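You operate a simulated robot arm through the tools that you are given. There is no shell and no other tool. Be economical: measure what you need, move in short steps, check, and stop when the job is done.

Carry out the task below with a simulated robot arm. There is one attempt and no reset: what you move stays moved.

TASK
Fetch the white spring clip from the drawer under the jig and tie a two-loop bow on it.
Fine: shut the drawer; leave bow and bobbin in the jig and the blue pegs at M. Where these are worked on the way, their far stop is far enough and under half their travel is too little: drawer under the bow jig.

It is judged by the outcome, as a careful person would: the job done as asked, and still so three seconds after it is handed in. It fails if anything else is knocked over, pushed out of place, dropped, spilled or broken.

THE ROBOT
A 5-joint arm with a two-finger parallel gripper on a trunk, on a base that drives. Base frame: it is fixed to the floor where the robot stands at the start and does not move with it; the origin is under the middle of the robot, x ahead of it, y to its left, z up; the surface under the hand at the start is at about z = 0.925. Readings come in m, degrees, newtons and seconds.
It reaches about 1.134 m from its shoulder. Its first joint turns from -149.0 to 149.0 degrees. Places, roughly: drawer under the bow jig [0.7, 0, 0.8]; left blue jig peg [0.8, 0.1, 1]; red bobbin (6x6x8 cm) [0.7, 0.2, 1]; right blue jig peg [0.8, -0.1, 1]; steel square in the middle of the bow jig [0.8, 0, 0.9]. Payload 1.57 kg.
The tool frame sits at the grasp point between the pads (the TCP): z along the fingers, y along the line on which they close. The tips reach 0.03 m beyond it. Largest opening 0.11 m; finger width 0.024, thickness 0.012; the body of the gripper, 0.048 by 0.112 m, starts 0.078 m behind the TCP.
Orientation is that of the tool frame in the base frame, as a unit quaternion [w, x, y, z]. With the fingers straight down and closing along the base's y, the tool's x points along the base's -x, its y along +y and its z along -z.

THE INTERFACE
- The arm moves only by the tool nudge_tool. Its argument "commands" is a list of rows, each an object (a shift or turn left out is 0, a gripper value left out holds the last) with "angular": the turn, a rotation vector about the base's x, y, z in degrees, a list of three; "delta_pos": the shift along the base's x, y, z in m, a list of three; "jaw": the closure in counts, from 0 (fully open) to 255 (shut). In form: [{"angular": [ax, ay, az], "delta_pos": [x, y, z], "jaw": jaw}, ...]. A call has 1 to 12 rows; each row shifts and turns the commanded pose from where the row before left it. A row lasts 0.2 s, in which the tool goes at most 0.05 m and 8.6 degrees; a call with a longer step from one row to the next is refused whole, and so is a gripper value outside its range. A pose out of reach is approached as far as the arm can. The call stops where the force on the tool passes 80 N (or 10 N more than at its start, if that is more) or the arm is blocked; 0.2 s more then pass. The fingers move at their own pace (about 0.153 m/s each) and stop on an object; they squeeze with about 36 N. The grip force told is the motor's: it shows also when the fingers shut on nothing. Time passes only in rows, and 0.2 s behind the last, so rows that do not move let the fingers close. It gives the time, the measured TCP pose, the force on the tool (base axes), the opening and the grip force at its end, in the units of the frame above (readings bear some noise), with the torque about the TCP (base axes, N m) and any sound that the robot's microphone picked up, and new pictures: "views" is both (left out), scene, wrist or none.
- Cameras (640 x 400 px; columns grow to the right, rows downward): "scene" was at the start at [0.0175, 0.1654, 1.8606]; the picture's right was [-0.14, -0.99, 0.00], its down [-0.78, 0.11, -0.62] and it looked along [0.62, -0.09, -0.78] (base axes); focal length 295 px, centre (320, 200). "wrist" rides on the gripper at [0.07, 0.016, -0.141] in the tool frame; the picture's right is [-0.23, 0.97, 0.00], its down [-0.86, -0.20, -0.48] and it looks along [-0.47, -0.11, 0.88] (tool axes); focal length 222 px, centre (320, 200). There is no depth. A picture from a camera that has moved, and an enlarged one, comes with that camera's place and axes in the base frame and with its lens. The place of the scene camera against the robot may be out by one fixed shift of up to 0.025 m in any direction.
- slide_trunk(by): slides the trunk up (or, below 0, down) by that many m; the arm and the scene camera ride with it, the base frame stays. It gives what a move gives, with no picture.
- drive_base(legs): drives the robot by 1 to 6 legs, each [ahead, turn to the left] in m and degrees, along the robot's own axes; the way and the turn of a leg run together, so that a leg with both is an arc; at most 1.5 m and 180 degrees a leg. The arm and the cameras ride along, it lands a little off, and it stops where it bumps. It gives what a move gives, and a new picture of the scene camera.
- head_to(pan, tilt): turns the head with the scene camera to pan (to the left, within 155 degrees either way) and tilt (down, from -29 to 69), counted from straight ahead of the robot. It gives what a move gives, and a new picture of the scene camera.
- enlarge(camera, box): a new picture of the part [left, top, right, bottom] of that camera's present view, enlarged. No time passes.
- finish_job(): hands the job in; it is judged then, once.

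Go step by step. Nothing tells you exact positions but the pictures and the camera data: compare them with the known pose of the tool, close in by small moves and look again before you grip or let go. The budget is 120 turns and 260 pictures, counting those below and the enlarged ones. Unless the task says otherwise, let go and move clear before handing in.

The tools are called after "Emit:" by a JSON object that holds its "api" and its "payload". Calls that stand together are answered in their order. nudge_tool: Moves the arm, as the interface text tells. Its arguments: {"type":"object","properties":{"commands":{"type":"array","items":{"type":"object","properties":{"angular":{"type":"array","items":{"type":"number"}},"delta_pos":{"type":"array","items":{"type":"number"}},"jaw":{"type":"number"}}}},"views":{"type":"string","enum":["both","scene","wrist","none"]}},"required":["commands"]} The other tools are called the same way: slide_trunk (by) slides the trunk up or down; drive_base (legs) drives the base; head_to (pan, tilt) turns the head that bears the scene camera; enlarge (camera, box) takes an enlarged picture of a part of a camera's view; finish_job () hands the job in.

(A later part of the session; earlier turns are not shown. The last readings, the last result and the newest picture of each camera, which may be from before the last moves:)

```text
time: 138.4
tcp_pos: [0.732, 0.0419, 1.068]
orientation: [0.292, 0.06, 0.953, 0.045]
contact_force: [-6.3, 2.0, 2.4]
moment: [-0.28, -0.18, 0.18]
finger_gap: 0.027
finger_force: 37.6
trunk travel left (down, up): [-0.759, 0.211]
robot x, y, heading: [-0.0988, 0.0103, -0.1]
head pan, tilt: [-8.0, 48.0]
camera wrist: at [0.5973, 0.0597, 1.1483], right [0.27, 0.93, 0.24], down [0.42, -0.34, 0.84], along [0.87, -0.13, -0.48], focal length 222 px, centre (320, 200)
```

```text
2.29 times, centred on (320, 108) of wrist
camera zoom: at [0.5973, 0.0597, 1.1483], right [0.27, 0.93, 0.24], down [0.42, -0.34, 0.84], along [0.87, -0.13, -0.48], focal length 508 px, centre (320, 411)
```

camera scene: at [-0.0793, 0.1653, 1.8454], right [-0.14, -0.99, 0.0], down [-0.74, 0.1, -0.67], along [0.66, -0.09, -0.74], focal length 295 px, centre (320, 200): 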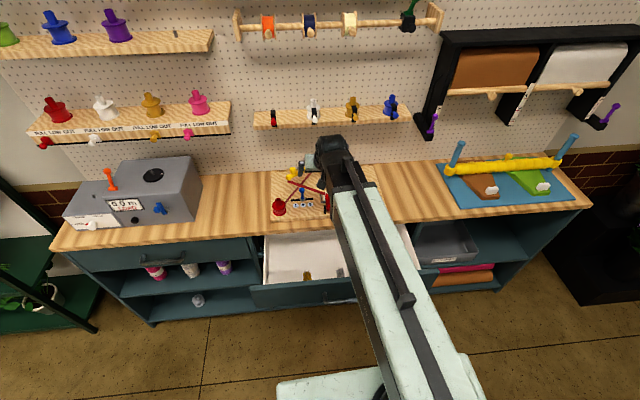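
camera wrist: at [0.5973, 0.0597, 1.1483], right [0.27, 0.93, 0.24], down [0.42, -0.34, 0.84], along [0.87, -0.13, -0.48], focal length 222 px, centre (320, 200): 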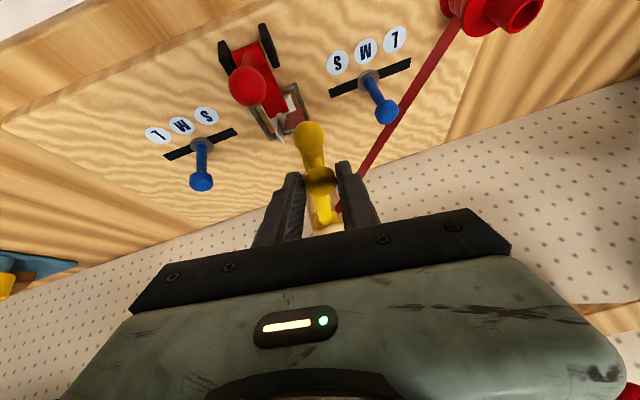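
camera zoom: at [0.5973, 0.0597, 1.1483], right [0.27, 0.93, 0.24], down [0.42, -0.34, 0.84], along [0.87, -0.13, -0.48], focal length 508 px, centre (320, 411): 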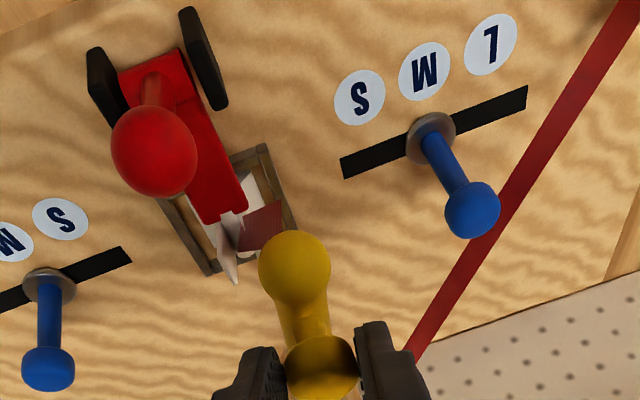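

Still no loop on the left peg; on to the right stop.

Emit:
{"api": "nudge_tool", "payload": {"commands": [{"delta_pos": [-0.0023, -0.0216, 0], "angular": [0, 0, -1.3]}, {"delta_pos": [0.0008, -0.0217, 0], "angular": [0, 0, -1.3]}, {"delta_pos": [0.0038, -0.0214, 0], "angular": [0, 0, -1.3]}, {"delta_pos": [0.0067, -0.0207, 0], "angular": [0, 0, -1.2]}, {"delta_pos": [0.0096, -0.0196, 0], "angular": [0, 0, -1.1]}, {"delta_pos": [0.0122, -0.018, 0], "angular": [0, 0, -1]}, {"delta_pos": [0.0146, -0.0162, 0], "angular": [0, 0, -0.8]}, {"delta_pos": [0.0167, -0.014, 0], "angular": [0, 0, -0.6]}, {"delta_pos": [0.0185, -0.0115, 0], "angular": [0, 0, -0.4]}, {"delta_pos": [0.005, -0.003, 0]}], "views": "both"}}

Emit:
{"api": "enlarge", "payload": {"camera": "scene", "box": [255, 115, 399, 205]}}

```text
time: 140.6
tcp_pos: [0.8184, -0.1253, 1.0694]
orientation: [0.296, 0.134, 0.946, 0.022]
contact_force: [-6.6, -9.6, 0.9]
moment: [-0.67, 0.81, 0.06]
finger_gap: 0.0269
finger_force: 37.8
trunk travel left (down, up): [-0.759, 0.211]
robot x, y, heading: [-0.0978, 0.0113, -0.1]
head pan, tilt: [-8.0, 48.0]
camera scene: at [-0.0797, 0.1643, 1.7325], right [-0.14, -0.99, 0.0], down [-0.74, 0.1, -0.67], along [0.66, -0.09, -0.74], focal length 295 px, centre (320, 200)
camera wrist: at [0.687, -0.0867, 1.1482], right [0.41, 0.88, 0.24], down [0.36, -0.4, 0.84], along [0.84, -0.26, -0.48], focal length 222 px, centre (320, 200)
```

scene: 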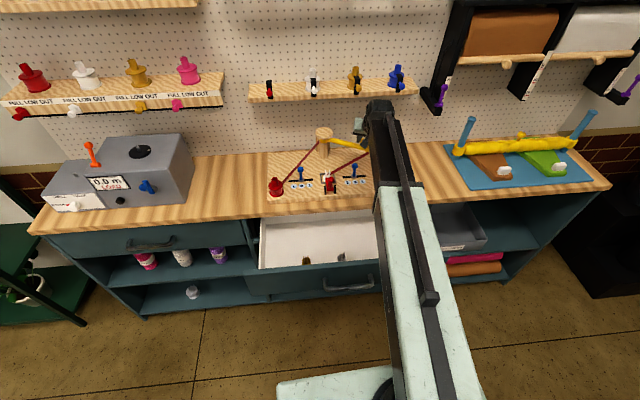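
wrist: 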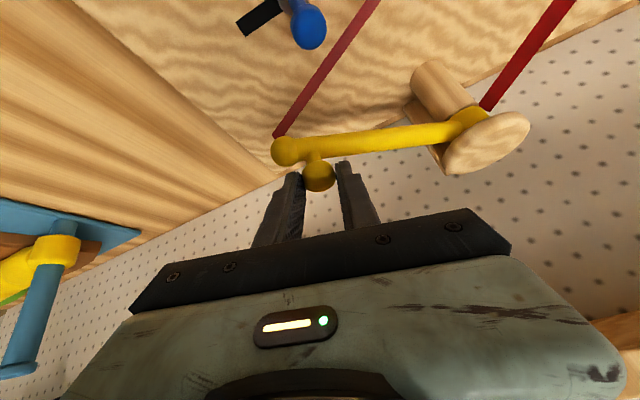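

```text
4.44 times, centred on (327, 160) of scene
camera zoom: at [-0.0797, 0.1643, 1.7325], right [-0.14, -0.99, 0.0], down [-0.74, 0.1, -0.67], along [0.66, -0.09, -0.74], focal length 1311 px, centre (289, 378)
```

zoom: 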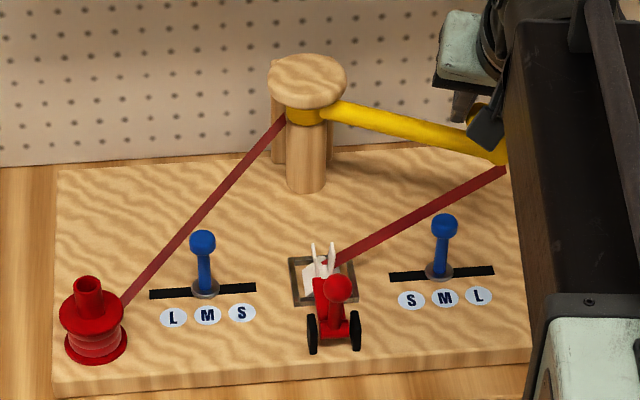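

A clean full swing to the right still lays no loop. The lever probably has to pin the ribbon after each swing, so I'll leave the arm at the right, open the red lever and shut it again. First let go of the knob and go above the lever.

Emit:
{"api": "nudge_tool", "payload": {"commands": [{"jaw": 90}, {"jaw": 90}], "views": "none"}}

Emit:
{"api": "slide_trunk", "payload": {"by": 0.1}}

Emit:
{"api": "nudge_tool", "payload": {"commands": [{"delta_pos": [-0.04, 0.015, 0], "jaw": 255}, {"delta_pos": [-0.03, 0.03, 0], "angular": [-0.5, 8.4, 2.5]}, {"delta_pos": [-0.03, 0.035, 0], "angular": [-0.5, 8.4, 3.5]}, {"delta_pos": [-0.005, 0.035, 0], "angular": [-0.5, 8.4, 3.5]}, {"delta_pos": [0.0, 0.032, 0], "angular": [-0.5, 8.4, 4]}], "views": "wrist"}}

```text
time: 141.2
tcp_pos: [0.8187, -0.1227, 1.0682]
orientation: [0.295, 0.133, 0.946, 0.022]
contact_force: [0.0, -0.4, 0.5]
moment: [0.0, -0.02, -0.02]
finger_gap: 0.0713
finger_force: 0.1
trunk travel left (down, up): [-0.759, 0.211]
robot x, y, heading: [-0.0994, 0.0056, -0.0]
head pan, tilt: [-8.0, 48.0]
```

```text
time: 142.5
tcp_pos: [0.8186, -0.1249, 1.1693]
orientation: [0.295, 0.134, 0.946, 0.022]
contact_force: [0.0, -1.4, 1.7]
moment: [0.02, 0.0, -0.02]
finger_gap: 0.0709
finger_force: 0.0
trunk travel left (down, up): [-0.859, 0.111]
robot x, y, heading: [-0.1016, 0.0104, 0.4]
head pan, tilt: [-8.0, 48.0]
```

```text
refused: row 2 steps farther than a row can; nothing moved
```

Emit:
{"api": "nudge_tool", "payload": {"commands": [{"delta_pos": [-0.04, 0.015, 0], "jaw": 255}, {"delta_pos": [-0.03, 0.03, 0], "angular": [-0.5, 7.6, 2.5]}, {"delta_pos": [-0.03, 0.035, 0], "angular": [-0.5, 7.6, 3.3]}, {"delta_pos": [-0.005, 0.035, 0], "angular": [-0.5, 7.6, 3.3]}, {"delta_pos": [0.0, 0.032, 0], "angular": [-0.5, 7.6, 3.3]}, {"angular": [0, 3.5, 1.2]}], "views": "wrist"}}

```text
time: 143.9
tcp_pos: [0.7128, 0.0226, 1.1263]
orientation: [0.005, 0.017, 1.0, -0.001]
contact_force: [0.0, 0.0, 0.3]
moment: [-0.02, -0.04, -0.01]
finger_gap: 0.0
finger_force: 21.3
out of reach, approached as far as the arm can: row 2, 3, 4, 5
trunk travel left (down, up): [-0.859, 0.111]
robot x, y, heading: [-0.0957, 0.0097, 0.1]
head pan, tilt: [-8.0, 48.0]
camera wrist: at [0.6425, 0.0402, 1.2667], right [0.26, 0.97, 0.0], down [0.84, -0.23, 0.49], along [0.47, -0.13, -0.87], focal length 222 px, centre (320, 200)
```

wrist: 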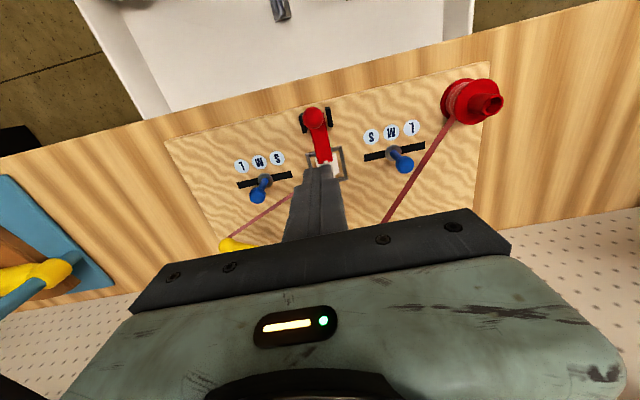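

Ball at (0.680, 0.023), fingers just behind it. Lowering, then pushing the ball toward the robot to open the lever.

Emit:
{"api": "slide_trunk", "payload": {"by": -0.106}}

Emit:
{"api": "nudge_tool", "payload": {"commands": [{"delta_pos": [-0.015, 0, 0]}, {"delta_pos": [-0.015, 0, 0]}], "views": "none"}}

Emit:
{"api": "slide_trunk", "payload": {"by": -0.015}}

Emit:
{"api": "nudge_tool", "payload": {"commands": [{"delta_pos": [-0.01, 0, 0]}, {"delta_pos": [-0.01, 0, 0]}], "views": "wrist"}}

```text
time: 145.3
tcp_pos: [0.7141, 0.0227, 1.0205]
orientation: [0.006, 0.017, 1.0, -0.001]
contact_force: [-0.6, -0.7, -0.5]
moment: [-0.04, 0.01, 0.0]
finger_gap: 0.0002
finger_force: 21.2
trunk travel left (down, up): [-0.753, 0.217]
robot x, y, heading: [-0.1004, 0.007, 0.1]
head pan, tilt: [-8.0, 48.0]
```

```text
time: 145.9
tcp_pos: [0.6846, 0.0226, 1.0195]
orientation: [0.007, 0.017, 1.0, -0.001]
contact_force: [0.3, 0.9, 0.2]
moment: [-0.01, -0.02, -0.01]
finger_gap: 0.0
finger_force: 21.1
trunk travel left (down, up): [-0.753, 0.217]
robot x, y, heading: [-0.0968, 0.0092, 0.2]
head pan, tilt: [-8.0, 48.0]
```

```text
time: 146.5
tcp_pos: [0.6843, 0.0218, 1.0035]
orientation: [0.006, 0.016, 1.0, -0.001]
contact_force: [0.2, 0.1, 0.1]
moment: [0.0, -0.01, 0.01]
finger_gap: 0.0
finger_force: 21.1
trunk travel left (down, up): [-0.738, 0.232]
robot x, y, heading: [-0.0993, 0.0092, -0.1]
head pan, tilt: [-8.0, 48.0]
```

```text
time: 147.1
tcp_pos: [0.6639, 0.0221, 1.0046]
orientation: [0.006, 0.016, 1.0, -0.001]
contact_force: [0.2, -0.3, -0.9]
moment: [-0.02, -0.01, -0.03]
finger_gap: 0.0
finger_force: 21.2
trunk travel left (down, up): [-0.738, 0.232]
robot x, y, heading: [-0.0973, 0.0114, 0.3]
head pan, tilt: [-8.0, 48.0]
camera wrist: at [0.5938, 0.0401, 1.1458], right [0.26, 0.97, 0.0], down [0.84, -0.23, 0.49], along [0.47, -0.13, -0.87], focal length 222 px, centre (320, 200)
```

wrist: 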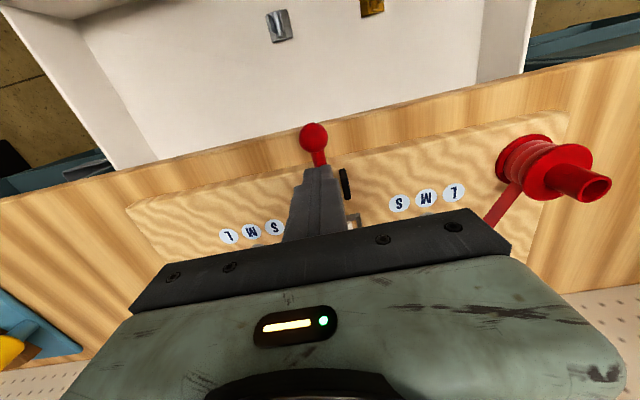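

The lever swung open. Rising a bit to see what happened to the ribbon.

Emit:
{"api": "slide_trunk", "payload": {"by": 0.13}}

Emit:
{"api": "nudge_tool", "payload": {"commands": [{"delta_pos": [0.04, -0.01, 0]}, {"delta_pos": [0.04, -0.02, 0], "jaw": 0}, {}], "views": "wrist"}}

Emit:
{"api": "enlarge", "payload": {"camera": "wrist", "box": [160, 40, 480, 240]}}

```text
time: 148.7
tcp_pos: [0.6648, 0.0221, 1.135]
orientation: [0.006, 0.016, 1.0, -0.001]
contact_force: [-0.6, 0.4, -0.4]
moment: [0.01, -0.02, -0.01]
finger_gap: 0.0002
finger_force: 21.6
trunk travel left (down, up): [-0.868, 0.102]
robot x, y, heading: [-0.0976, 0.009, 0.2]
head pan, tilt: [-8.0, 48.0]
```

```text
time: 149.5
tcp_pos: [0.7457, -0.01, 1.1347]
orientation: [0.006, 0.017, 1.0, 0.001]
contact_force: [-0.3, 0.8, -0.5]
moment: [0.02, 0.01, -0.03]
finger_gap: 0.1101
finger_force: 0.1
trunk travel left (down, up): [-0.868, 0.102]
robot x, y, heading: [-0.1008, 0.0085, 0.1]
head pan, tilt: [-8.0, 48.0]
camera wrist: at [0.675, 0.0089, 1.2758], right [0.26, 0.97, 0.0], down [0.84, -0.23, 0.49], along [0.47, -0.13, -0.87], focal length 222 px, centre (320, 200)
```

wrist: 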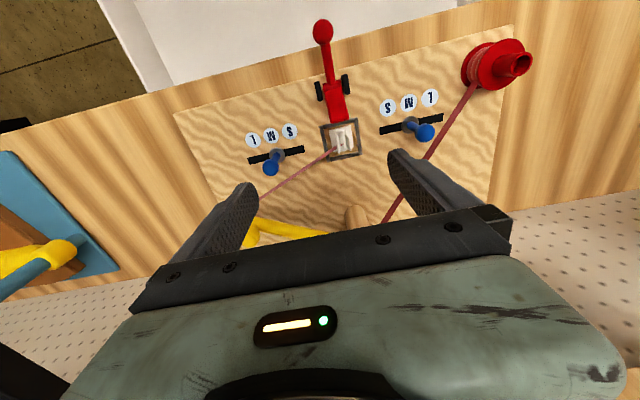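

```text
2.00 times, centred on (320, 140) of wrist
camera zoom: at [0.675, 0.0089, 1.2758], right [0.26, 0.97, 0.0], down [0.84, -0.23, 0.49], along [0.47, -0.13, -0.87], focal length 444 px, centre (320, 320)
```

zoom: 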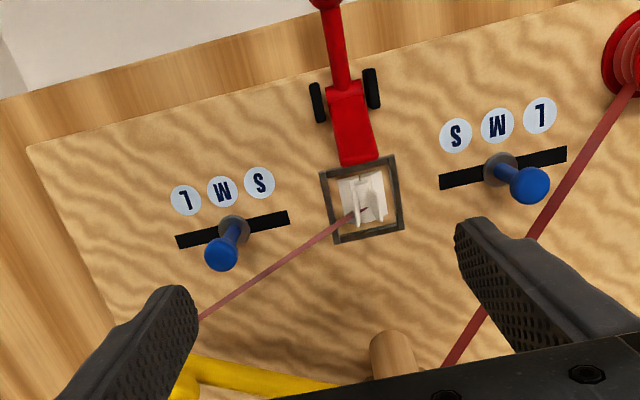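

Very informative: with the lever open the ribbon's tail stays pinned to the clip. So each closing of the lever should pin another pass. With the arm at the right, I now press the plate down again.

Emit:
{"api": "nudge_tool", "payload": {"commands": [{"delta_pos": [-0.009, 0.0315, 0], "jaw": 255}, {}], "views": "none"}}

Emit:
{"api": "slide_trunk", "payload": {"by": -0.12}}

Emit:
{"api": "slide_trunk", "payload": {"by": -0.028}}

Emit:
{"api": "slide_trunk", "payload": {"by": -0.008}}

Emit:
{"api": "slide_trunk", "payload": {"by": -0.004}}

Emit:
{"api": "nudge_tool", "payload": {"commands": [{}], "views": "wrist"}}

```text
time: 150.1
tcp_pos: [0.7356, 0.0214, 1.1346]
orientation: [0.006, 0.016, 1.0, -0.001]
contact_force: [0.7, -0.1, -0.6]
moment: [-0.04, 0.0, 0.0]
finger_gap: 0.0
finger_force: 21.4
trunk travel left (down, up): [-0.868, 0.102]
robot x, y, heading: [-0.1021, 0.0106, -0.2]
head pan, tilt: [-8.0, 48.0]
```

```text
time: 151.4
tcp_pos: [0.7432, 0.0212, 1.0226]
orientation: [0.017, 0.017, 1.0, -0.001]
contact_force: [7.9, 0.3, 10.1]
moment: [0.01, -0.08, 0.01]
finger_gap: 0.0
finger_force: 21.4
trunk travel left (down, up): [-0.756, 0.214]
robot x, y, heading: [-0.0978, 0.0076, 0.2]
head pan, tilt: [-8.0, 48.0]
stopped: the force on the tool passed its limit at 104 N (the readings are from after the stop); the commanded pose is now the measured one
```

```text
time: 151.8
tcp_pos: [0.7506, 0.0208, 1.0154]
orientation: [0.028, 0.017, 0.999, 0.0]
contact_force: [7.1, -0.7, 4.5]
moment: [-0.09, -0.14, -0.07]
finger_gap: 0.0
finger_force: 21.2
trunk travel left (down, up): [-0.749, 0.221]
robot x, y, heading: [-0.0985, 0.0099, 0.1]
head pan, tilt: [-8.0, 48.0]
stopped: the force on the tool passed its limit at 101 N (the readings are from after the stop); the commanded pose is now the measured one
```

```text
time: 152.4
tcp_pos: [0.7568, 0.021, 1.0073]
orientation: [0.035, 0.018, 0.999, 0.0]
contact_force: [51.6, -2.9, 32.0]
moment: [-0.4, -1.25, -0.22]
finger_gap: 0.0
finger_force: 20.7
trunk travel left (down, up): [-0.741, 0.229]
robot x, y, heading: [-0.0982, 0.0087, -0.1]
head pan, tilt: [-8.0, 48.0]
```

```text
time: 152.9
tcp_pos: [0.7598, 0.0207, 1.0022]
orientation: [0.037, 0.018, 0.999, -0.001]
contact_force: [70.4, -3.6, 34.7]
moment: [-0.75, -1.81, -0.28]
finger_gap: 0.0
finger_force: 20.9
trunk travel left (down, up): [-0.737, 0.233]
robot x, y, heading: [-0.096, 0.0088, 0.0]
head pan, tilt: [-8.0, 48.0]
```

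```text
time: 153.3
tcp_pos: [0.7598, 0.021, 1.0024]
orientation: [0.037, 0.017, 0.999, -0.001]
contact_force: [72.2, -5.2, 34.8]
moment: [-0.8, -1.84, -0.27]
finger_gap: 0.0002
finger_force: 22.1
trunk travel left (down, up): [-0.737, 0.233]
robot x, y, heading: [-0.1013, 0.0094, 0.2]
head pan, tilt: [-8.0, 48.0]
camera wrist: at [0.6804, 0.0393, 1.1377], right [0.26, 0.97, 0.02], down [0.81, -0.23, 0.54], along [0.53, -0.13, -0.84], focal length 222 px, centre (320, 200)
```

wrist: 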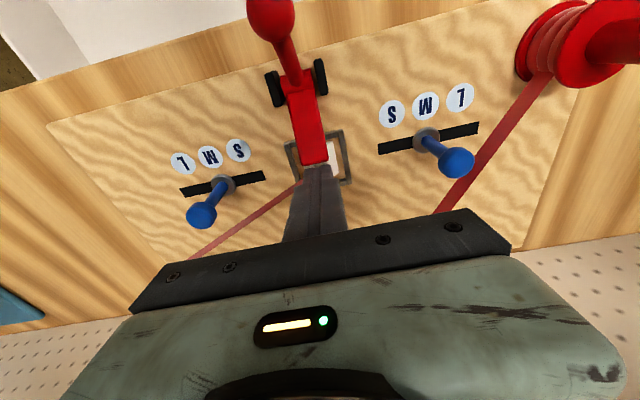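

The fingertips slipped off the steep plate toward the clip. Backing up at once to check the clip.

Emit:
{"api": "slide_trunk", "payload": {"by": 0.12}}

Emit:
{"api": "nudge_tool", "payload": {"commands": [{"delta_pos": [0.0, -0.01, 0], "jaw": 0}, {}], "views": "wrist"}}

Emit:
{"api": "enlarge", "payload": {"camera": "wrist", "box": [240, 60, 400, 160]}}

```text
time: 154.8
tcp_pos: [0.7512, 0.0219, 1.1232]
orientation: [0.027, 0.018, 0.999, -0.001]
contact_force: [-1.0, -0.8, 0.4]
moment: [0.02, 0.0, 0.01]
finger_gap: 0.0
finger_force: 20.7
trunk travel left (down, up): [-0.857, 0.113]
robot x, y, heading: [-0.0972, 0.0089, 0.1]
head pan, tilt: [-8.0, 48.0]
```

```text
time: 155.4
tcp_pos: [0.75, 0.0117, 1.1243]
orientation: [0.027, 0.018, 0.999, 0.0]
contact_force: [-0.4, 0.3, 0.2]
moment: [-0.01, 0.0, -0.04]
finger_gap: 0.1099
finger_force: 0.0
trunk travel left (down, up): [-0.857, 0.113]
robot x, y, heading: [-0.0952, 0.0069, 0.2]
head pan, tilt: [-8.0, 48.0]
camera wrist: at [0.6741, 0.0297, 1.2616], right [0.26, 0.97, 0.01], down [0.82, -0.23, 0.52], along [0.51, -0.13, -0.85], focal length 222 px, centre (320, 200)
```

wrist: 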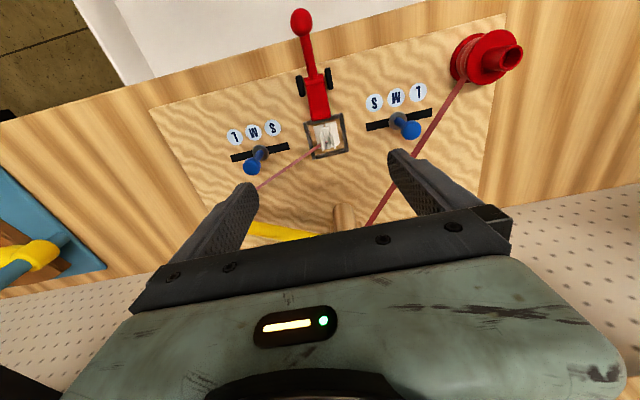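

```text
4.00 times, centred on (320, 110) of wrist
camera zoom: at [0.6741, 0.0297, 1.2616], right [0.26, 0.97, 0.01], down [0.82, -0.23, 0.52], along [0.51, -0.13, -0.85], focal length 888 px, centre (320, 560)
```

zoom: 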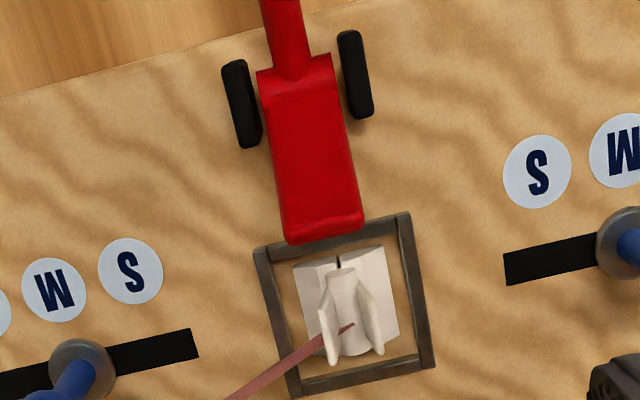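

The clip is unharmed and the ribbon still pinned; the lever is fully open. I'll close it the way that worked: grip the ball, lift along its arc, then press the nearly flat plate.

Emit:
{"api": "nudge_tool", "payload": {"commands": [{"delta_pos": [-0.04, 0.005, 0], "angular": [0, 3.0, 0], "jaw": 100}, {"delta_pos": [-0.04, 0.004, 0]}, {"delta_pos": [-0.036, 0.003, 0]}], "views": "none"}}

Emit:
{"api": "slide_trunk", "payload": {"by": -0.148}}

Emit:
{"api": "nudge_tool", "payload": {"commands": [{}], "views": "wrist"}}

```text
time: 156.2
tcp_pos: [0.6335, 0.0237, 1.1238]
orientation: [0.001, 0.018, 1.0, 0.0]
contact_force: [0.6, -0.5, -0.1]
moment: [0.0, -0.02, -0.01]
finger_gap: 0.0668
finger_force: 0.0
trunk travel left (down, up): [-0.857, 0.113]
robot x, y, heading: [-0.0987, 0.0088, 0.3]
head pan, tilt: [-8.0, 48.0]
```

```text
time: 157.9
tcp_pos: [0.6345, 0.0231, 0.9761]
orientation: [0.001, 0.017, 1.0, -0.001]
contact_force: [-0.6, 0.1, 0.1]
moment: [-0.01, -0.01, 0.02]
finger_gap: 0.067
finger_force: 0.0
trunk travel left (down, up): [-0.709, 0.261]
robot x, y, heading: [-0.098, 0.0076, -0.1]
head pan, tilt: [-8.0, 48.0]
```

```text
time: 158.3
tcp_pos: [0.6343, 0.0232, 0.9754]
orientation: [0.0, 0.017, 1.0, 0.0]
contact_force: [-0.2, 0.1, 0.6]
moment: [0.0, 0.03, 0.0]
finger_gap: 0.0668
finger_force: 0.1
trunk travel left (down, up): [-0.709, 0.261]
robot x, y, heading: [-0.097, 0.0063, 0.4]
head pan, tilt: [-8.0, 48.0]
camera wrist: at [0.5657, 0.0414, 1.1171], right [0.26, 0.97, 0.0], down [0.85, -0.23, 0.48], along [0.46, -0.13, -0.88], focal length 222 px, centre (320, 200)
```

wrist: 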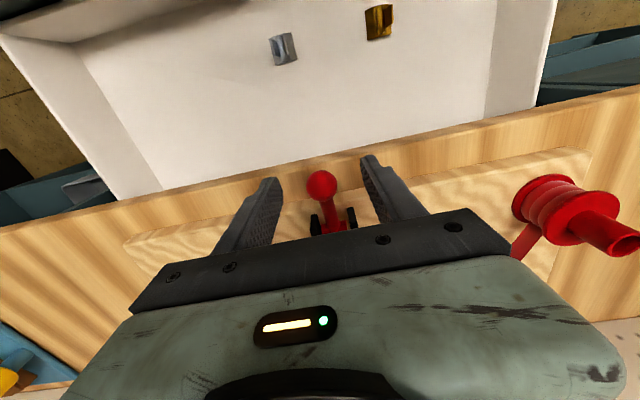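

The ball is bracketed. Gripping and lifting it along the arc.

Emit:
{"api": "nudge_tool", "payload": {"commands": [{"jaw": 255}, {"jaw": 255}, {"jaw": 255}], "views": "none"}}

Emit:
{"api": "slide_trunk", "payload": {"by": 0.012}}

Emit:
{"api": "nudge_tool", "payload": {"commands": [{"delta_pos": [0.004, 0, 0]}], "views": "none"}}

Emit:
{"api": "slide_trunk", "payload": {"by": 0.012}}

Emit:
{"api": "nudge_tool", "payload": {"commands": [{"delta_pos": [0.007, 0, 0]}], "views": "none"}}

Emit:
{"api": "slide_trunk", "payload": {"by": 0.01}}

Emit:
{"api": "nudge_tool", "payload": {"commands": [{"delta_pos": [0.008, 0, 0]}], "views": "none"}}

Emit:
{"api": "slide_trunk", "payload": {"by": 0.006}}

Emit:
{"api": "nudge_tool", "payload": {"commands": [{"delta_pos": [0.01, 0, 0]}, {"delta_pos": [0.006, 0, 0]}], "views": "wrist"}}

```text
time: 159.1
tcp_pos: [0.6356, 0.0236, 0.9756]
orientation: [0.001, 0.018, 1.0, 0.0]
contact_force: [1.6, 9.6, 0.0]
moment: [0.19, -0.03, 0.01]
finger_gap: 0.0231
finger_force: 35.6
trunk travel left (down, up): [-0.709, 0.261]
robot x, y, heading: [-0.099, 0.0111, 0.0]
head pan, tilt: [-8.0, 48.0]
```

```text
time: 159.7
tcp_pos: [0.6388, 0.0225, 0.9865]
orientation: [0.001, 0.017, 1.0, -0.001]
contact_force: [12.8, 10.9, -10.9]
moment: [0.2, -0.02, 0.01]
finger_gap: 0.0234
finger_force: 35.6
trunk travel left (down, up): [-0.721, 0.249]
robot x, y, heading: [-0.0977, 0.0071, -0.1]
head pan, tilt: [-8.0, 48.0]
```

```text
time: 160.1
tcp_pos: [0.6387, 0.0239, 0.9861]
orientation: [-0.002, 0.017, 1.0, -0.001]
contact_force: [-5.2, 10.8, -14.4]
moment: [0.16, 0.96, 0.0]
finger_gap: 0.0232
finger_force: 35.5
trunk travel left (down, up): [-0.721, 0.249]
robot x, y, heading: [-0.0979, 0.0057, 0.2]
head pan, tilt: [-8.0, 48.0]
```

```text
time: 160.7
tcp_pos: [0.6426, 0.0244, 0.9983]
orientation: [0.003, 0.017, 1.0, -0.002]
contact_force: [16.5, 10.7, -9.7]
moment: [0.15, -0.44, 0.01]
finger_gap: 0.0234
finger_force: 35.4
trunk travel left (down, up): [-0.733, 0.237]
robot x, y, heading: [-0.1002, 0.0085, 0.1]
head pan, tilt: [-8.0, 48.0]
```

```text
time: 161.1
tcp_pos: [0.6436, 0.0253, 1.0002]
orientation: [-0.002, 0.017, 1.0, -0.002]
contact_force: [-13.7, 10.1, -8.8]
moment: [0.19, 1.18, 0.04]
finger_gap: 0.0235
finger_force: 35.9
trunk travel left (down, up): [-0.733, 0.237]
robot x, y, heading: [-0.0986, 0.0061, 0.2]
head pan, tilt: [-8.0, 48.0]
```

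```text
time: 161.7
tcp_pos: [0.6494, 0.0236, 1.0075]
orientation: [0.003, 0.017, 1.0, -0.002]
contact_force: [11.5, 9.2, -12.2]
moment: [0.16, -0.15, -0.04]
finger_gap: 0.0234
finger_force: 35.7
trunk travel left (down, up): [-0.743, 0.227]
robot x, y, heading: [-0.0987, 0.0095, -0.1]
head pan, tilt: [-8.0, 48.0]
```

```text
time: 162.1
tcp_pos: [0.6517, 0.0234, 1.0096]
orientation: [-0.001, 0.016, 1.0, -0.001]
contact_force: [-15.5, 8.1, -4.8]
moment: [0.19, 1.22, 0.0]
finger_gap: 0.0237
finger_force: 36.0
trunk travel left (down, up): [-0.743, 0.227]
robot x, y, heading: [-0.0977, 0.0085, 0.1]
head pan, tilt: [-8.0, 48.0]
```

```text
time: 162.7
tcp_pos: [0.6562, 0.0235, 1.0147]
orientation: [0.002, 0.018, 1.0, -0.001]
contact_force: [0.7, 7.2, -13.1]
moment: [0.18, 0.42, -0.01]
finger_gap: 0.0235
finger_force: 35.6
trunk travel left (down, up): [-0.749, 0.221]
robot x, y, heading: [-0.0973, 0.0057, -0.0]
head pan, tilt: [-8.0, 48.0]
```

```text
time: 163.3
tcp_pos: [0.6678, 0.0235, 1.0198]
orientation: [0.001, 0.018, 1.0, 0.0]
contact_force: [-18.4, 6.5, 16.7]
moment: [0.15, 1.06, 0.01]
finger_gap: 0.0235
finger_force: 35.5
trunk travel left (down, up): [-0.749, 0.221]
robot x, y, heading: [-0.0954, 0.0048, -0.0]
head pan, tilt: [-8.0, 48.0]
camera wrist: at [0.598, 0.0415, 1.1598], right [0.26, 0.97, 0.0], down [0.85, -0.23, 0.48], along [0.46, -0.13, -0.88], focal length 222 px, centre (320, 200)
```

wrist: 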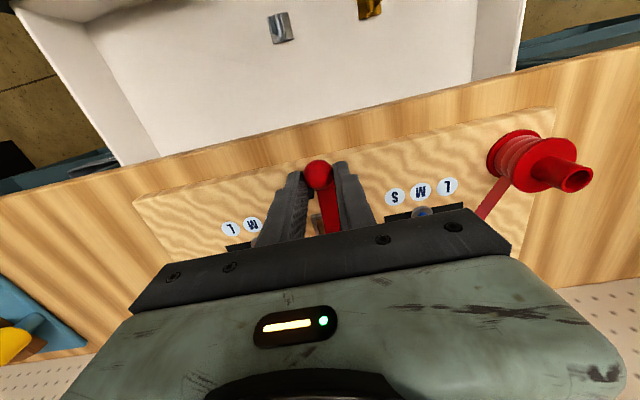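

Ball is at about 125°. Releasing, then pressing the plate down from above.

Emit:
{"api": "nudge_tool", "payload": {"commands": [{"jaw": 120}, {"jaw": 120}], "views": "none"}}

Emit:
{"api": "slide_trunk", "payload": {"by": 0.07}}

Emit:
{"api": "nudge_tool", "payload": {"commands": [{"delta_pos": [0.035, -0.001, 0], "jaw": 255}, {"delta_pos": [0.033, -0.001, 0]}, {}], "views": "wrist"}}

Emit:
{"api": "enlarge", "payload": {"camera": "wrist", "box": [220, 60, 420, 185]}}

```text
time: 163.9
tcp_pos: [0.6716, 0.0231, 1.016]
orientation: [0.002, 0.017, 1.0, 0.0]
contact_force: [-0.3, -0.4, 0.2]
moment: [-0.01, -0.04, -0.02]
finger_gap: 0.0581
finger_force: 0.0
trunk travel left (down, up): [-0.749, 0.221]
robot x, y, heading: [-0.0985, 0.0075, 0.2]
head pan, tilt: [-8.0, 48.0]
```

```text
time: 164.9
tcp_pos: [0.6707, 0.0228, 1.0849]
orientation: [0.0, 0.017, 1.0, -0.001]
contact_force: [0.1, -0.4, 0.1]
moment: [0.02, -0.01, -0.03]
finger_gap: 0.0584
finger_force: 0.1
trunk travel left (down, up): [-0.819, 0.151]
robot x, y, heading: [-0.1034, 0.0114, -0.0]
head pan, tilt: [-8.0, 48.0]
```

```text
time: 165.7
tcp_pos: [0.7383, 0.0199, 1.0868]
orientation: [0.001, 0.018, 1.0, 0.0]
contact_force: [0.2, -0.7, -0.9]
moment: [0.01, 0.05, -0.04]
finger_gap: 0.0001
finger_force: 21.2
trunk travel left (down, up): [-0.819, 0.151]
robot x, y, heading: [-0.0999, 0.0087, -0.0]
head pan, tilt: [-8.0, 48.0]
camera wrist: at [0.6698, 0.0381, 1.2271], right [0.26, 0.97, 0.0], down [0.85, -0.23, 0.48], along [0.46, -0.13, -0.88], focal length 222 px, centre (320, 200)
```

wrist: 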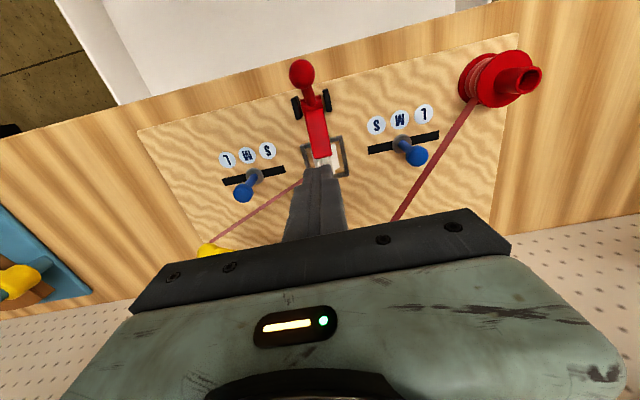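

```text
3.20 times, centred on (320, 122) of wrist
camera zoom: at [0.6698, 0.0381, 1.2271], right [0.26, 0.97, 0.0], down [0.85, -0.23, 0.48], along [0.46, -0.13, -0.88], focal length 711 px, centre (320, 448)
```

zoom: 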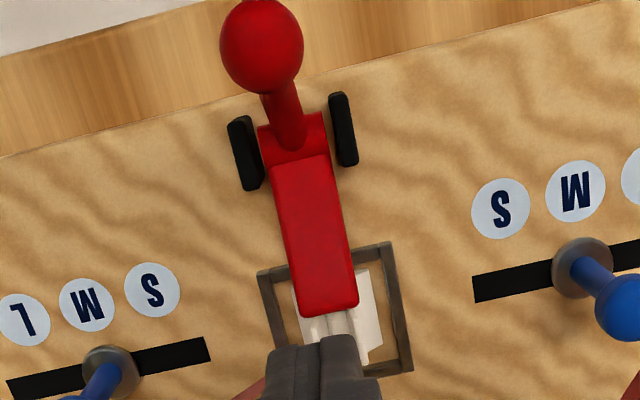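

The plate lies nearly flat over the clip. Pressing it down fully.

Emit:
{"api": "nudge_tool", "payload": {"commands": [{"delta_pos": [-0.003, 0.001, 0]}], "views": "none"}}

Emit:
{"api": "slide_trunk", "payload": {"by": -0.1}}

Emit:
{"api": "slide_trunk", "payload": {"by": -0.008}}

Emit:
{"api": "slide_trunk", "payload": {"by": -0.004}}

Emit:
{"api": "slide_trunk", "payload": {"by": 0.13}}

Emit:
{"api": "nudge_tool", "payload": {"commands": [{"delta_pos": [0.01, -0.01, 0], "jaw": 0}, {}], "views": "wrist"}}

Emit:
{"api": "enlarge", "payload": {"camera": "wrist", "box": [180, 50, 460, 225]}}

```text
time: 166.1
tcp_pos: [0.7367, 0.0212, 1.0855]
orientation: [0.001, 0.017, 1.0, -0.002]
contact_force: [-0.4, -0.8, -0.6]
moment: [0.0, 0.01, -0.02]
finger_gap: 0.0003
finger_force: 20.8
trunk travel left (down, up): [-0.819, 0.151]
robot x, y, heading: [-0.1009, 0.0068, 0.0]
head pan, tilt: [-8.0, 48.0]
```

```text
time: 167.5
tcp_pos: [0.736, 0.0217, 0.9862]
orientation: [0.001, 0.017, 1.0, -0.001]
contact_force: [0.1, -0.3, 0.2]
moment: [0.0, -0.06, 0.01]
finger_gap: 0.0
finger_force: 21.5
trunk travel left (down, up): [-0.719, 0.251]
robot x, y, heading: [-0.0981, 0.0106, 0.0]
head pan, tilt: [-8.0, 48.0]
```

```text
time: 168.0
tcp_pos: [0.7373, 0.0212, 0.9778]
orientation: [0.001, 0.017, 1.0, -0.001]
contact_force: [-0.6, -0.7, 0.2]
moment: [0.02, -0.01, 0.02]
finger_gap: 0.0
finger_force: 21.3
trunk travel left (down, up): [-0.711, 0.259]
robot x, y, heading: [-0.098, 0.0124, -0.2]
head pan, tilt: [-8.0, 48.0]
```

```text
time: 168.6
tcp_pos: [0.7358, 0.0209, 0.9747]
orientation: [0.003, 0.017, 1.0, 0.0]
contact_force: [16.7, -0.3, 37.6]
moment: [0.07, -0.09, -0.03]
finger_gap: 0.0001
finger_force: 21.7
trunk travel left (down, up): [-0.707, 0.263]
robot x, y, heading: [-0.106, 0.0063, 0.1]
head pan, tilt: [-8.0, 48.0]
```

```text
time: 170.2
tcp_pos: [0.7376, 0.0221, 1.103]
orientation: [0.0, 0.018, 1.0, -0.001]
contact_force: [0.5, 0.3, -0.5]
moment: [0.03, -0.05, -0.04]
finger_gap: 0.0
finger_force: 21.3
trunk travel left (down, up): [-0.837, 0.133]
robot x, y, heading: [-0.0988, 0.0097, -0.1]
head pan, tilt: [-8.0, 48.0]
```

```text
time: 170.8
tcp_pos: [0.7468, 0.0107, 1.1027]
orientation: [0.001, 0.017, 1.0, -0.001]
contact_force: [0.6, -0.3, 0.1]
moment: [0.02, 0.0, 0.01]
finger_gap: 0.1101
finger_force: 0.0
trunk travel left (down, up): [-0.837, 0.133]
robot x, y, heading: [-0.0968, 0.0077, 0.1]
head pan, tilt: [-8.0, 48.0]
camera wrist: at [0.6767, 0.029, 1.245], right [0.26, 0.97, 0.0], down [0.85, -0.23, 0.48], along [0.46, -0.13, -0.88], focal length 222 px, centre (320, 200)
```

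wrist: 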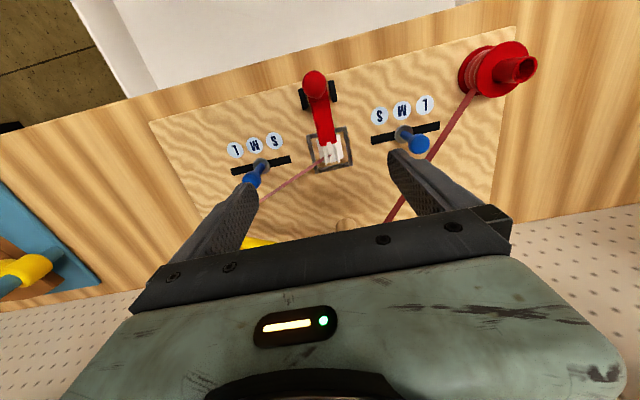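

```text
2.29 times, centred on (320, 138) of wrist
camera zoom: at [0.6767, 0.029, 1.245], right [0.26, 0.97, 0.0], down [0.85, -0.23, 0.48], along [0.46, -0.13, -0.88], focal length 508 px, centre (320, 343)
```

zoom: 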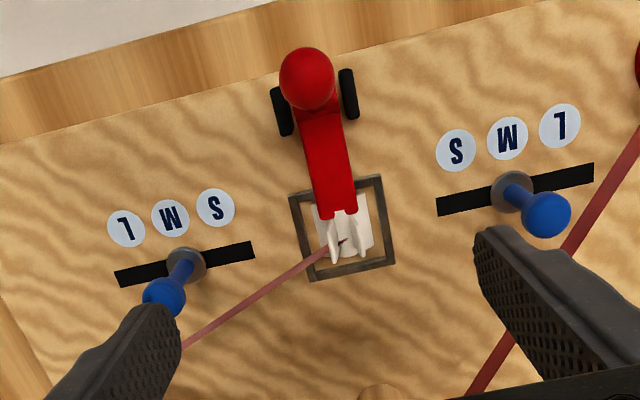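

No loop from that either. Next trial: the swing probably has to be made with the lever open. I'll open the lever again, then swing the arm back to the left.

Emit:
{"api": "nudge_tool", "payload": {"commands": [{"delta_pos": [-0.033, 0.012, 0], "jaw": 255}, {}], "views": "none"}}

Emit:
{"api": "slide_trunk", "payload": {"by": -0.082}}

Emit:
{"api": "nudge_tool", "payload": {"commands": [{"delta_pos": [-0.015, 0, 0]}, {"delta_pos": [-0.015, 0, 0]}], "views": "none"}}

Emit:
{"api": "slide_trunk", "payload": {"by": -0.015}}

Emit:
{"api": "nudge_tool", "payload": {"commands": [{"delta_pos": [-0.01, 0, 0]}, {"delta_pos": [-0.01, 0, 0]}], "views": "none"}}

Emit:
{"api": "slide_trunk", "payload": {"by": 0.14}}

Emit:
{"api": "nudge_tool", "payload": {"commands": [{"delta_pos": [0.02, -0.035, 0], "angular": [1.0, -8.0, 0], "jaw": 90}, {"delta_pos": [0.03, -0.035, 0], "angular": [1.0, -8.0, -1]}, {"delta_pos": [0.03, -0.035, 0], "angular": [0.5, -8.0, -2]}, {"delta_pos": [0.03, -0.035, 0], "angular": [0, -8.0, -2]}, {"delta_pos": [0.035, -0.007, 0], "angular": [0, -2, -2]}, {}], "views": "wrist"}}

```text
time: 171.3
tcp_pos: [0.7118, 0.0231, 1.1042]
orientation: [0.001, 0.017, 1.0, -0.001]
contact_force: [0.4, 0.4, 0.9]
moment: [0.04, -0.03, 0.02]
finger_gap: 0.0
finger_force: 21.3
trunk travel left (down, up): [-0.837, 0.133]
robot x, y, heading: [-0.1, 0.0115, 0.2]
head pan, tilt: [-8.0, 48.0]
```

```text
time: 172.5
tcp_pos: [0.7126, 0.0228, 1.0212]
orientation: [0.001, 0.017, 1.0, -0.001]
contact_force: [0.1, -0.3, 0.7]
moment: [-0.04, 0.02, 0.0]
finger_gap: 0.0001
finger_force: 21.3
trunk travel left (down, up): [-0.755, 0.215]
robot x, y, heading: [-0.1004, 0.0047, 0.2]
head pan, tilt: [-8.0, 48.0]
```

```text
time: 173.1
tcp_pos: [0.682, 0.0227, 1.0223]
orientation: [0.001, 0.018, 1.0, -0.001]
contact_force: [0.5, 0.2, -0.1]
moment: [0.0, 0.02, 0.03]
finger_gap: 0.0
finger_force: 21.0
trunk travel left (down, up): [-0.755, 0.215]
robot x, y, heading: [-0.0988, 0.0068, -0.4]
head pan, tilt: [-8.0, 48.0]
```

```text
time: 173.8
tcp_pos: [0.6828, 0.0227, 1.0067]
orientation: [0.001, 0.018, 1.0, -0.001]
contact_force: [0.2, 0.3, -0.2]
moment: [-0.01, 0.02, -0.04]
finger_gap: 0.0
finger_force: 21.8
trunk travel left (down, up): [-0.74, 0.23]
robot x, y, heading: [-0.0998, 0.0084, 0.4]
head pan, tilt: [-8.0, 48.0]
```

```text
time: 174.4
tcp_pos: [0.6611, 0.0234, 1.0062]
orientation: [0.001, 0.018, 1.0, -0.001]
contact_force: [0.6, -0.3, 0.5]
moment: [0.04, -0.05, 0.0]
finger_gap: 0.0001
finger_force: 21.0
trunk travel left (down, up): [-0.74, 0.23]
robot x, y, heading: [-0.1007, 0.0074, 0.2]
head pan, tilt: [-8.0, 48.0]
```

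```text
time: 176.0
tcp_pos: [0.6626, 0.0238, 1.1462]
orientation: [0.001, 0.017, 1.0, -0.001]
contact_force: [0.3, 0.3, 0.1]
moment: [-0.02, 0.01, 0.01]
finger_gap: 0.0002
finger_force: 21.1
trunk travel left (down, up): [-0.88, 0.09]
robot x, y, heading: [-0.0988, 0.0063, 0.1]
head pan, tilt: [-8.0, 48.0]
```

```text
time: 177.4
tcp_pos: [0.8076, -0.1232, 1.1882]
orientation: [0.294, 0.074, 0.953, 0.017]
contact_force: [-0.3, 0.0, -0.1]
moment: [0.01, 0.0, -0.01]
finger_gap: 0.0712
finger_force: 0.0
out of reach, approached as far as the arm can: row 2, 3, 4, 5
trunk travel left (down, up): [-0.88, 0.09]
robot x, y, heading: [-0.0972, 0.0095, 0.3]
head pan, tilt: [-8.0, 48.0]
camera wrist: at [0.6731, -0.0962, 1.2674], right [0.31, 0.93, 0.2], down [0.4, -0.32, 0.86], along [0.86, -0.19, -0.47], focal length 222 px, centre (320, 200)
```

wrist: 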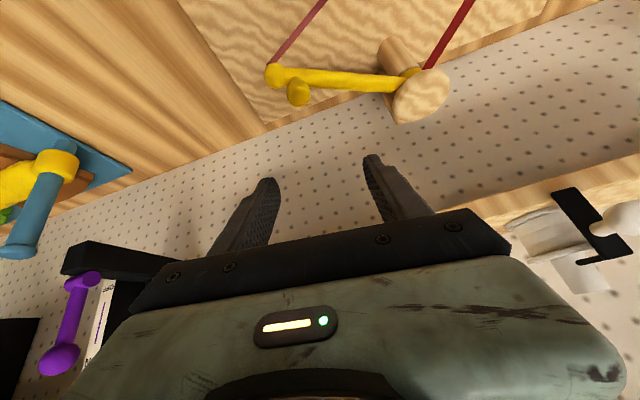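

Knob at (0.824, −0.126). Down, grip, and swing back past the right peg with the lever open.

Emit:
{"api": "nudge_tool", "payload": {"commands": [{"delta_pos": [0.007, -0.002, 0]}], "views": "none"}}

Emit:
{"api": "slide_trunk", "payload": {"by": -0.121}}

Emit:
{"api": "nudge_tool", "payload": {"commands": [{}, {"jaw": 255}, {"jaw": 255}, {"jaw": 255}], "views": "none"}}

Emit:
{"api": "nudge_tool", "payload": {"commands": [{"delta_pos": [-0.0185, 0.0115, 0], "angular": [0, 0, 0.3]}, {"delta_pos": [-0.0167, 0.014, 0], "angular": [0, 0, 0.3]}, {"delta_pos": [-0.0146, 0.0162, 0], "angular": [0, 0, 0.4]}, {"delta_pos": [-0.0122, 0.018, 0], "angular": [0, 0, 0.5]}, {"delta_pos": [-0.0096, 0.0196, 0], "angular": [0, 0, 0.5]}, {"delta_pos": [-0.0067, 0.0207, 0], "angular": [0, 0, 0.5]}, {"delta_pos": [-0.0038, 0.0214, 0], "angular": [0, 0, 0.5]}], "views": "wrist"}}

Emit:
{"api": "enlarge", "payload": {"camera": "wrist", "box": [180, 20, 460, 195]}}

```text
time: 177.8
tcp_pos: [0.8135, -0.1255, 1.1877]
orientation: [0.294, 0.074, 0.953, 0.017]
contact_force: [-0.1, 0.4, 0.2]
moment: [0.02, 0.02, 0.03]
finger_gap: 0.0711
finger_force: 0.0
trunk travel left (down, up): [-0.88, 0.09]
robot x, y, heading: [-0.0956, 0.0156, 0.2]
head pan, tilt: [-8.0, 48.0]
```

```text
time: 179.3
tcp_pos: [0.8133, -0.1263, 1.0668]
orientation: [0.294, 0.074, 0.953, 0.018]
contact_force: [0.4, -0.5, 0.0]
moment: [-0.04, -0.01, -0.03]
finger_gap: 0.071
finger_force: 0.0
trunk travel left (down, up): [-0.759, 0.211]
robot x, y, heading: [-0.0993, 0.0106, 0.4]
head pan, tilt: [-8.0, 48.0]
```

```text
time: 180.3
tcp_pos: [0.8139, -0.1267, 1.0676]
orientation: [0.295, 0.074, 0.953, 0.018]
contact_force: [1.2, 4.3, 2.1]
moment: [-0.56, -0.14, 0.12]
finger_gap: 0.0264
finger_force: 37.3
trunk travel left (down, up): [-0.759, 0.211]
robot x, y, heading: [-0.0974, 0.004, -0.1]
head pan, tilt: [-8.0, 48.0]
```

```text
time: 181.9
tcp_pos: [0.7302, -0.0061, 1.0663]
orientation: [0.292, 0.049, 0.955, 0.026]
contact_force: [-10.5, -4.0, -6.9]
moment: [-0.59, 0.29, -0.63]
finger_gap: 0.0259
finger_force: 36.9
trunk travel left (down, up): [-0.759, 0.211]
robot x, y, heading: [-0.0963, 0.0077, 0.2]
head pan, tilt: [-8.0, 48.0]
camera wrist: at [0.5948, 0.015, 1.1465], right [0.27, 0.94, 0.2], down [0.42, -0.3, 0.86], along [0.87, -0.14, -0.48], focal length 222 px, centre (320, 200)
```

wrist: 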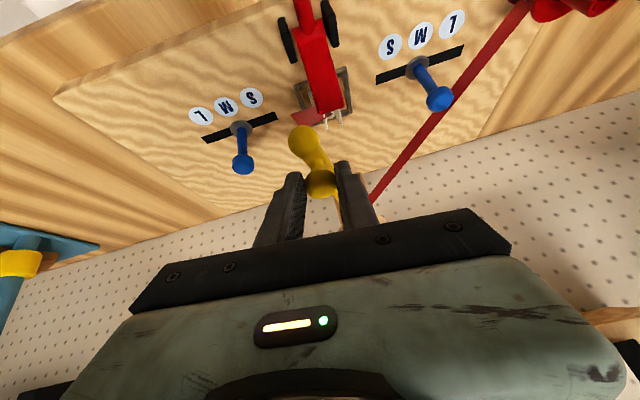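

```text
2.29 times, centred on (320, 108) of wrist
camera zoom: at [0.5948, 0.015, 1.1465], right [0.27, 0.94, 0.2], down [0.42, -0.3, 0.86], along [0.87, -0.14, -0.48], focal length 508 px, centre (320, 411)
```

zoom: 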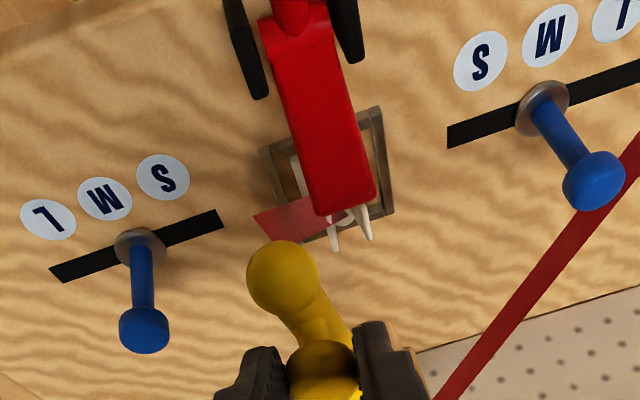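

The guide now hangs in front of the clip, under the lever's reach. A sensible bow jig pins the ribbon when the arm comes back to the middle, so I'll centre the arm, let go and shut the lever there.

Emit:
{"api": "nudge_tool", "payload": {"commands": [{"delta_pos": [-0.001, 0.012, 0], "angular": [0, 0, 0.3]}, {"delta_pos": [0.0, 0.0125, 0], "angular": [0, 0, 0.3]}, {}, {"jaw": 90}, {"jaw": 90}], "views": "none"}}

Emit:
{"api": "slide_trunk", "payload": {"by": 0.1}}

Emit:
{"api": "nudge_tool", "payload": {"commands": [{"delta_pos": [-0.03, 0.002, 0], "angular": [-0.3, 8.2, 0.5], "jaw": 100}, {"delta_pos": [-0.03, 0.001, 0], "angular": [-0.3, 8.2, 0.5]}, {"delta_pos": [-0.03, 0.001, 0], "angular": [-0.3, 8.2, 0.5]}, {"delta_pos": [-0.005, 0.0, 0], "angular": [-0.3, 8.2, 0.5]}, {"angular": [0, 1, 0.5]}], "views": "wrist"}}

Emit:
{"api": "enlarge", "payload": {"camera": "wrist", "box": [220, 80, 420, 205]}}

```text
time: 183.1
tcp_pos: [0.7299, 0.0203, 1.0676]
orientation: [0.292, 0.044, 0.955, 0.027]
contact_force: [-0.1, -0.3, -0.3]
moment: [0.05, -0.02, -0.02]
finger_gap: 0.0713
finger_force: 0.1
trunk travel left (down, up): [-0.759, 0.211]
robot x, y, heading: [-0.0969, 0.0069, -0.0]
head pan, tilt: [-8.0, 48.0]
```

```text
time: 184.5
tcp_pos: [0.7305, 0.019, 1.1666]
orientation: [0.293, 0.045, 0.955, 0.026]
contact_force: [-0.2, 0.0, -0.5]
moment: [-0.04, 0.03, 0.03]
finger_gap: 0.0709
finger_force: 0.1
trunk travel left (down, up): [-0.859, 0.111]
robot x, y, heading: [-0.0984, 0.0061, 0.1]
head pan, tilt: [-8.0, 48.0]
```

```text
time: 185.7
tcp_pos: [0.635, 0.0241, 1.126]
orientation: [0.002, 0.026, 1.0, 0.009]
contact_force: [0.3, 0.6, -0.4]
moment: [0.02, -0.02, 0.02]
finger_gap: 0.067
finger_force: 0.0
out of reach, approached as far as the arm can: row 1, 2, 3, 4
trunk travel left (down, up): [-0.859, 0.111]
robot x, y, heading: [-0.0981, 0.0061, 0.2]
head pan, tilt: [-8.0, 48.0]
camera wrist: at [0.5656, 0.0411, 1.2673], right [0.28, 0.96, 0.02], down [0.84, -0.25, 0.48], along [0.46, -0.12, -0.88], focal length 222 px, centre (320, 200)
```

wrist: 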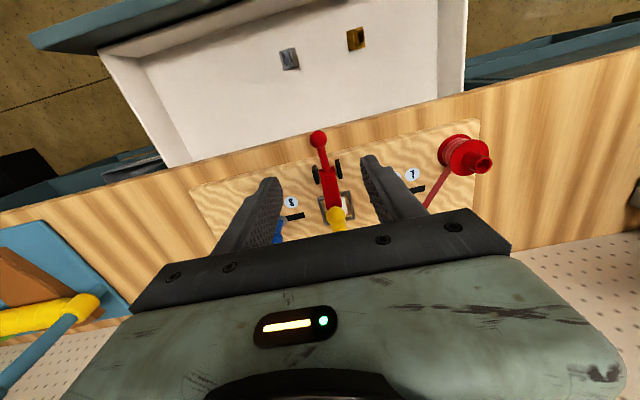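

```text
3.20 times, centred on (320, 142) of wrist
camera zoom: at [0.5656, 0.0411, 1.2673], right [0.28, 0.96, 0.02], down [0.84, -0.25, 0.48], along [0.46, -0.12, -0.88], focal length 711 px, centre (320, 384)
```

zoom: 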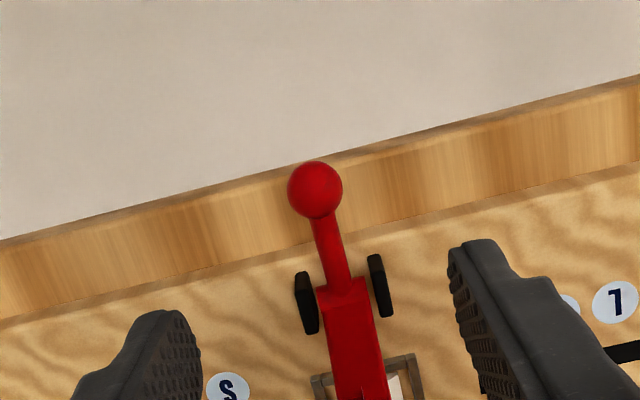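

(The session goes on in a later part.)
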